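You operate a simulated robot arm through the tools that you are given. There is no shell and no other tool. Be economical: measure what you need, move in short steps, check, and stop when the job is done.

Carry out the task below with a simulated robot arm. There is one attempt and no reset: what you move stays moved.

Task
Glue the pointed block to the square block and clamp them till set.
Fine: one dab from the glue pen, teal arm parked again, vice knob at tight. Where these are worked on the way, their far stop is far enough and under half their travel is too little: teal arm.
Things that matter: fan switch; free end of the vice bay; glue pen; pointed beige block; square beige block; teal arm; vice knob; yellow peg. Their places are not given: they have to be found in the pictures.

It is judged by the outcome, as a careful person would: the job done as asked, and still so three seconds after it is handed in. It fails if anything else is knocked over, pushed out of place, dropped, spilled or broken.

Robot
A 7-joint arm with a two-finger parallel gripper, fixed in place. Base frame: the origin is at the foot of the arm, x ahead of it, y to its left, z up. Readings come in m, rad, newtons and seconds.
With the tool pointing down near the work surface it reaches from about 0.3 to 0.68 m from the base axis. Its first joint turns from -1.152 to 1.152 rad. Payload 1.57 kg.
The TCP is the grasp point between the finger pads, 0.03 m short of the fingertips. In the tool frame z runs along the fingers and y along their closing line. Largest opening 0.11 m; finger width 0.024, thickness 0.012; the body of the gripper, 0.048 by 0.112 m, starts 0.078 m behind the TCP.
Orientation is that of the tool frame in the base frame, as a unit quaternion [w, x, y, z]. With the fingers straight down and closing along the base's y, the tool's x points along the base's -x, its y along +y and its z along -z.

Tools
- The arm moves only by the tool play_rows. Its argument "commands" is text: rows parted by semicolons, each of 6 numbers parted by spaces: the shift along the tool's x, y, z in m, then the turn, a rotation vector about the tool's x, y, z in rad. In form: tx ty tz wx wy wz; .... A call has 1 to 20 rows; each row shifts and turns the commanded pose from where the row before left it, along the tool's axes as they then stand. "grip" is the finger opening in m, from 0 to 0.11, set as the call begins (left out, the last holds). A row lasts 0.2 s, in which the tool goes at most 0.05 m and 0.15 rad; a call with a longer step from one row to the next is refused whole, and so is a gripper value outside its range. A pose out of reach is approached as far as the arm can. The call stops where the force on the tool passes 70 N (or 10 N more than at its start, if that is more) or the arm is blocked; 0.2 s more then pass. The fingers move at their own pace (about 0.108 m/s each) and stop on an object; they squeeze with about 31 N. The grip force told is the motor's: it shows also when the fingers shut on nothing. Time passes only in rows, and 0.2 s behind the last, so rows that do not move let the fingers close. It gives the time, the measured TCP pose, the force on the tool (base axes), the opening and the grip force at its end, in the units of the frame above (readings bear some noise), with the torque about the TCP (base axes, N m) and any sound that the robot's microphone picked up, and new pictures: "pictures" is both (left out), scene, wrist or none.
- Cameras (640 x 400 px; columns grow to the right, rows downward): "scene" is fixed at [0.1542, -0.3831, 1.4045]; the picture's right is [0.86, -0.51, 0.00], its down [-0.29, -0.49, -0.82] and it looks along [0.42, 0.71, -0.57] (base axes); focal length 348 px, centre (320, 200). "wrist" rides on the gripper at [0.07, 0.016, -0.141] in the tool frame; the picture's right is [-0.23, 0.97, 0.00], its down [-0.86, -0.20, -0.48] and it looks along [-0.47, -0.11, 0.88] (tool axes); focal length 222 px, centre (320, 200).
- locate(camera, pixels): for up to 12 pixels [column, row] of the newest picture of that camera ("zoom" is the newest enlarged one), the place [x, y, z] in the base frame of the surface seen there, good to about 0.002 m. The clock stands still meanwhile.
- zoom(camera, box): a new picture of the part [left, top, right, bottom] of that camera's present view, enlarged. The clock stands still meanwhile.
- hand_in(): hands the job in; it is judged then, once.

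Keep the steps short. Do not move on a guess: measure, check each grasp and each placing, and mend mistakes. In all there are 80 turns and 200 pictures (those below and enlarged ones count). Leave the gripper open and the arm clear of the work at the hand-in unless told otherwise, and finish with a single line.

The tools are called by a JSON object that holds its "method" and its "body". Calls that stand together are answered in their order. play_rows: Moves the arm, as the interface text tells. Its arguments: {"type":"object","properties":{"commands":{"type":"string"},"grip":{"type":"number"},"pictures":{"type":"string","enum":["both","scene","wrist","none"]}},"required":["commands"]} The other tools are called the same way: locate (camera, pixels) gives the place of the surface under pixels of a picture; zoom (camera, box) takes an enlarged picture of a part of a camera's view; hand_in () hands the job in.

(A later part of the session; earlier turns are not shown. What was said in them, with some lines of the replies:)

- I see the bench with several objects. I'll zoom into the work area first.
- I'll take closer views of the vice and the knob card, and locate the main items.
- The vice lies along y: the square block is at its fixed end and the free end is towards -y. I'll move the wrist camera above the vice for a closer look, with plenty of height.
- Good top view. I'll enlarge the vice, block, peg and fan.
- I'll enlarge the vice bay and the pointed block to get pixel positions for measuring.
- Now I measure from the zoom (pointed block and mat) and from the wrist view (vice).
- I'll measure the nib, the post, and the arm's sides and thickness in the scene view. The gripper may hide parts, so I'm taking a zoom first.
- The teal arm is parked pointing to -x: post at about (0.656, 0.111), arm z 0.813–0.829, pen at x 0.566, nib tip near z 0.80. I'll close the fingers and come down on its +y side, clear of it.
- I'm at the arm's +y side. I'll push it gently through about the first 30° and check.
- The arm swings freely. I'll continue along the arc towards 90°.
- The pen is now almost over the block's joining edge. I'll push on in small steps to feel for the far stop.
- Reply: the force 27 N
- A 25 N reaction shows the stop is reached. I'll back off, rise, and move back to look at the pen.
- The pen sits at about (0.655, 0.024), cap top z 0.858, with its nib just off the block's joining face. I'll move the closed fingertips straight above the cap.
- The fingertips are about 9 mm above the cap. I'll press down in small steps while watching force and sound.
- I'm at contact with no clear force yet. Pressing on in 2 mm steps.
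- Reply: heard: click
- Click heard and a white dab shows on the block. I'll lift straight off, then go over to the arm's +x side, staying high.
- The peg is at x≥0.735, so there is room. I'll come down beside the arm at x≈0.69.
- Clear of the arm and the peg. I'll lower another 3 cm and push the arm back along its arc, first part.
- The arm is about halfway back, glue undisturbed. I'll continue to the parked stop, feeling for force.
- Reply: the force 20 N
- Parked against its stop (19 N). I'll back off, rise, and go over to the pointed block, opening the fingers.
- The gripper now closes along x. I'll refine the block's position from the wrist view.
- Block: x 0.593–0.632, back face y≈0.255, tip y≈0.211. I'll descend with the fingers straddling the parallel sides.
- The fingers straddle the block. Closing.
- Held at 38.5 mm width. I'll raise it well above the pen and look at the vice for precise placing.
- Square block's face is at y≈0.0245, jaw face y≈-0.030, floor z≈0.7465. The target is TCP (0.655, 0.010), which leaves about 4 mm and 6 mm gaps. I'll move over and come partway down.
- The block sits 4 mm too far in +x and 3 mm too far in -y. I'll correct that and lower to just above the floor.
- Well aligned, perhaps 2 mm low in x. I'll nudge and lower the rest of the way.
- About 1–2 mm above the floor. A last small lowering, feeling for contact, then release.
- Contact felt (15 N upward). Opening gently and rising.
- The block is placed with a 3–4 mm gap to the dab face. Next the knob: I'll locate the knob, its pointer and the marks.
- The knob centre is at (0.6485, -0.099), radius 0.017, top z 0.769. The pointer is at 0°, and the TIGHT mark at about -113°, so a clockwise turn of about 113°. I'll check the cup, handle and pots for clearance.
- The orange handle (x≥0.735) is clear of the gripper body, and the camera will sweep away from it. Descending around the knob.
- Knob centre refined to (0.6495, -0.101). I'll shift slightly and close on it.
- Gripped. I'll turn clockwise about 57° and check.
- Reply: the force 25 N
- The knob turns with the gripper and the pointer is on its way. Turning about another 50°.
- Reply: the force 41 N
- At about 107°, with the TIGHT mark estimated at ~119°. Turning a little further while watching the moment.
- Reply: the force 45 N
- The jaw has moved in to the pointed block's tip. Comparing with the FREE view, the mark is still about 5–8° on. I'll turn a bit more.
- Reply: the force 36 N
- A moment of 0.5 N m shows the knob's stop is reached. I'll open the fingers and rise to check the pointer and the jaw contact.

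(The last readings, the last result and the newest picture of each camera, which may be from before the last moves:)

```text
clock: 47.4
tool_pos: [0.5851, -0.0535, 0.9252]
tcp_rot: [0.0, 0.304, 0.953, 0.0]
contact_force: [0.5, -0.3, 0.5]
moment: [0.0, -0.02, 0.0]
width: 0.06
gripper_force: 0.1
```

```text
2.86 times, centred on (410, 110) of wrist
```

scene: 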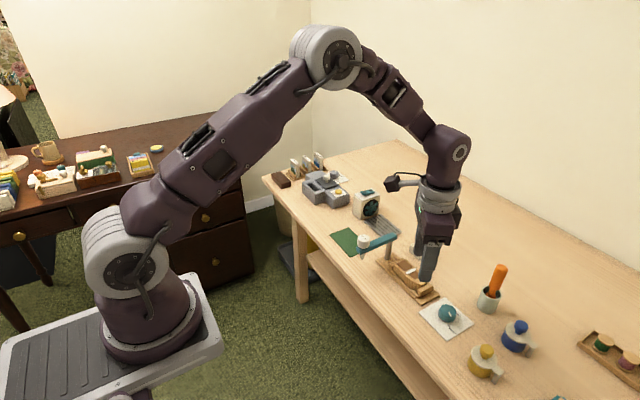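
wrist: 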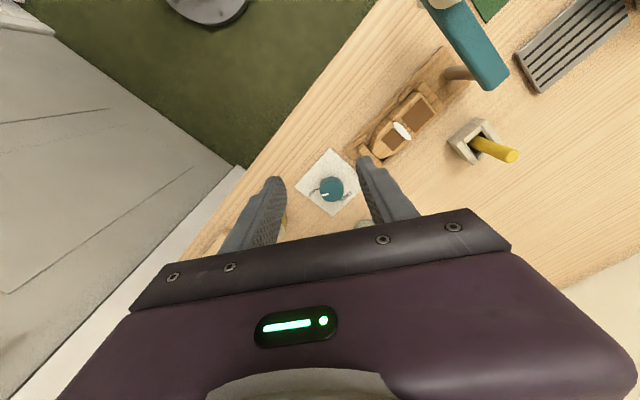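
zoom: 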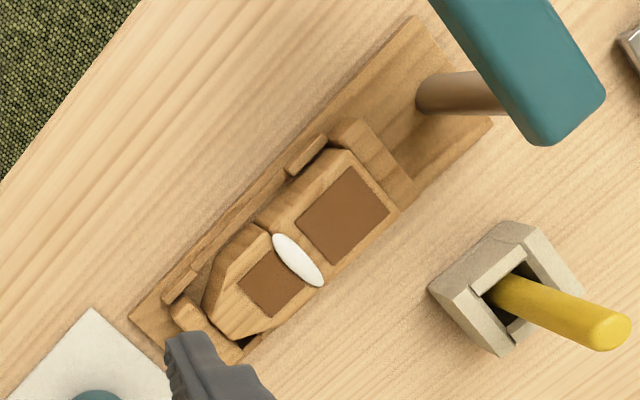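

The pointer lines up with TIGHT (both near -127°). I'll move the hand clear to see the jaw against the block.

{"method": "play_rows", "body": {"commands": "0.04 0 -0.02 0 0 0;0.04 0 -0.02 0 0 0;0 0 0 0 0 0;0 0 0 0 0 0;0 0 0 0 0 0", "pictures": "both"}}

{"method": "zoom", "body": {"camera": "scene", "box": [390, 255, 440, 300]}}

{"method": "zoom", "body": {"camera": "scene", "box": [325, 180, 405, 260]}}

```text
clock: 48.6
tool_pos: [0.5213, -0.0071, 0.9636]
tcp_rot: [0.0, 0.304, 0.953, -0.001]
contact_force: [-1.2, 0.0, -0.3]
moment: [0.0, 0.0, 0.01]
width: 0.0599
gripper_force: 0.0
```

scene: 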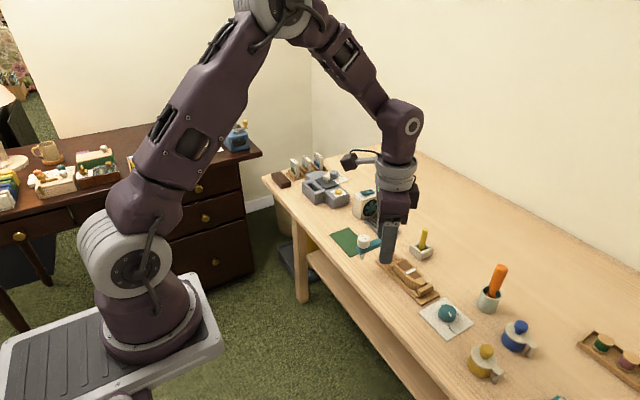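
wrist: 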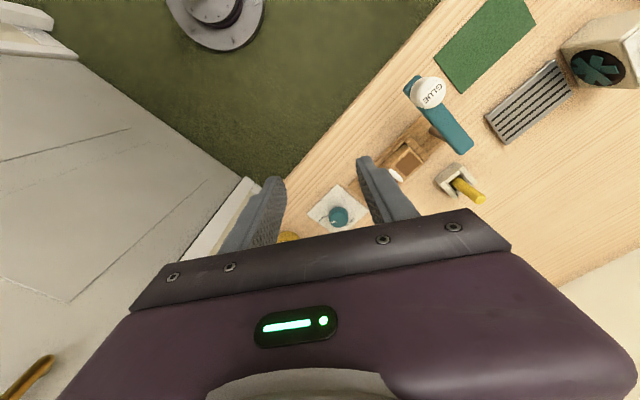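

```text
8.89 times, centred on (415, 278) of scene
```

zoom: 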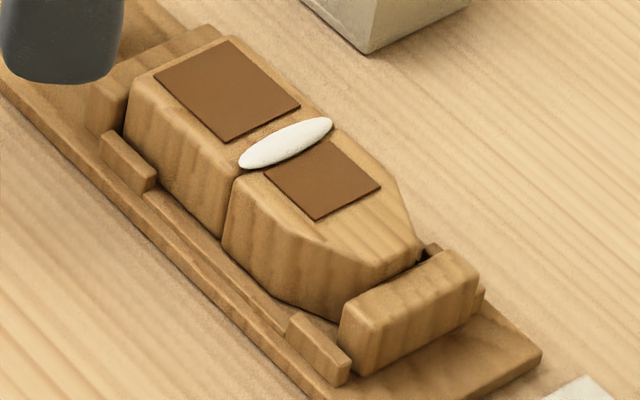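

```text
5.00 times, centred on (365, 220) of scene
```

zoom: 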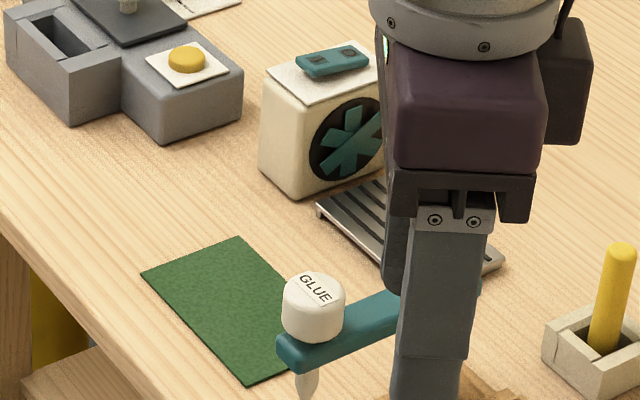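

The blocks are pressed together with the jaw at the tip. I'll draw the hand further back and wait, checking for signs of setting.

{"method": "play_rows", "body": {"commands": "0.04 0 -0.02 0 0 0;0.04 0 -0.02 0 0 0;0.03 0 -0.02 0 0 0;0 0 0 0 0 0;0 0 0 0 0 0;0 0 0 0 0 0;0 0 0 0 0 0;0 0 0 0 0 0;0 0 0 0 0 0;0 0 0 0 0 0;0 0 0 0 0 0;0 0 0 0 0 0;0 0 0 0 0 0;0 0 0 0 0 0;0 0 0 0 0 0;0 0 0 0 0 0;0 0 0 0 0 0;0 0 0 0 0 0;0 0 0 0 0 0;0 0 0 0 0 0", "pictures": "scene"}}

{"method": "zoom", "body": {"camera": "scene", "box": [380, 225, 470, 325]}}

```text
clock: 52.8
tool_pos: [0.4307, 0.0543, 1.0205]
tcp_rot: [0.0, 0.304, 0.953, 0.0]
contact_force: [0.1, 0.4, 0.6]
moment: [0.01, 0.01, 0.03]
width: 0.0603
gripper_force: 0.1
```

scene: 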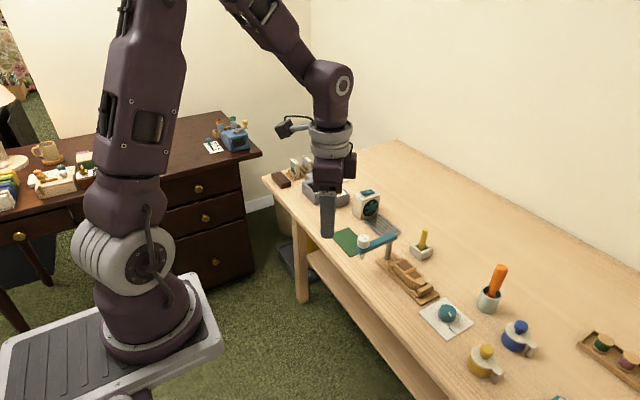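

```text
4.00 times, centred on (425, 275) of scene
```

zoom: 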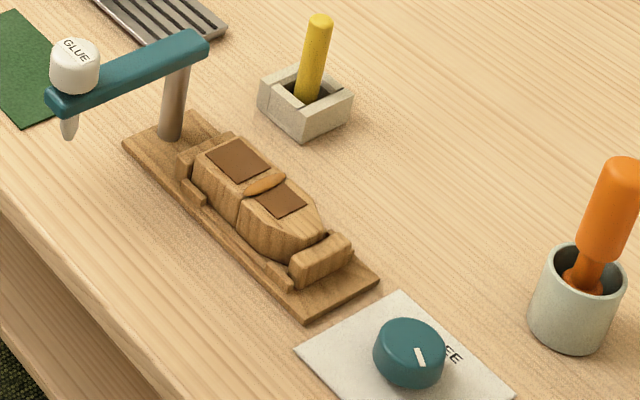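

The dab has turned from white to amber, so it looks set. I'll wait a few more seconds and confirm it is steady, with the gripper open.

{"method": "play_rows", "body": {"commands": "0 0 0 0 0 0;0 0 0 0 0 0;0 0 0 0 0 0;0 0 0 0 0 0;0 0 0 0 0 0;0 0 0 0 0 0;0 0 0 0 0 0;0 0 0 0 0 0;0 0 0 0 0 0;0 0 0 0 0 0;0 0 0 0 0 0;0 0 0 0 0 0;0 0 0 0 0 0;0 0 0 0 0 0;0 0 0 0 0 0;0 0 0 0 0 0;0 0 0 0 0 0;0 0 0 0 0 0;0 0 0 0 0 0;0 0 0 0 0 0", "pictures": "scene", "grip": 0.11}}

{"method": "zoom", "body": {"camera": "scene", "box": [380, 245, 450, 305]}}

{"method": "zoom", "body": {"camera": "scene", "box": [340, 200, 480, 340]}}

```text
clock: 57.0
tool_pos: [0.4324, 0.055, 1.0214]
tcp_rot: [-0.001, 0.304, 0.953, 0.0]
contact_force: [-0.5, -0.9, -0.8]
moment: [0.02, 0.01, -0.02]
width: 0.1099
gripper_force: 0.0
```

scene: 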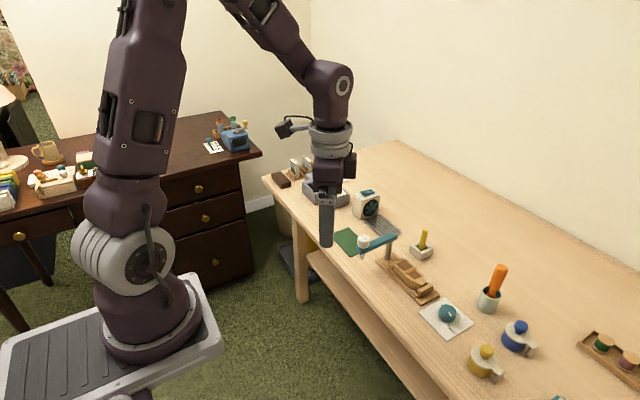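

```text
6.67 times, centred on (415, 275) of scene
```

zoom: 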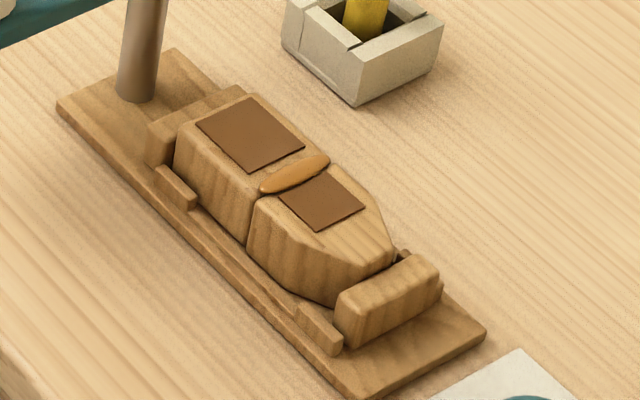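

```text
2.86 times, centred on (410, 270) of scene
```

zoom: 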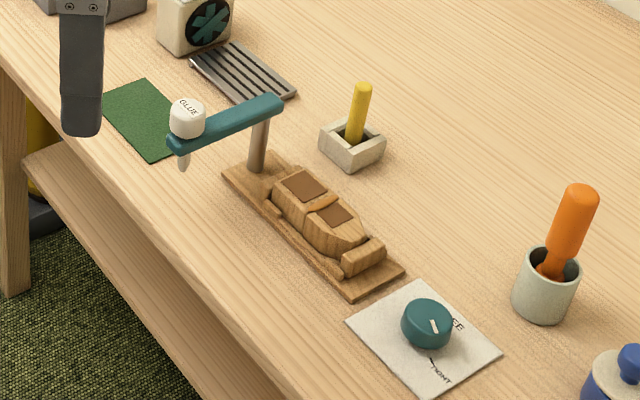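

The glue is amber and unchanged, the blocks are clamped, the teal arm is parked and the knob is at TIGHT. The gripper is open and clear, so I'm handing in.

{"method": "hand_in", "body": {}}

```text
The job is handed in.
```

The pointed block is glued to the square block with one dab and clamped; the glue has turned from white to amber, which I took as set, the knob is at TIGHT, and the teal arm is parked again.
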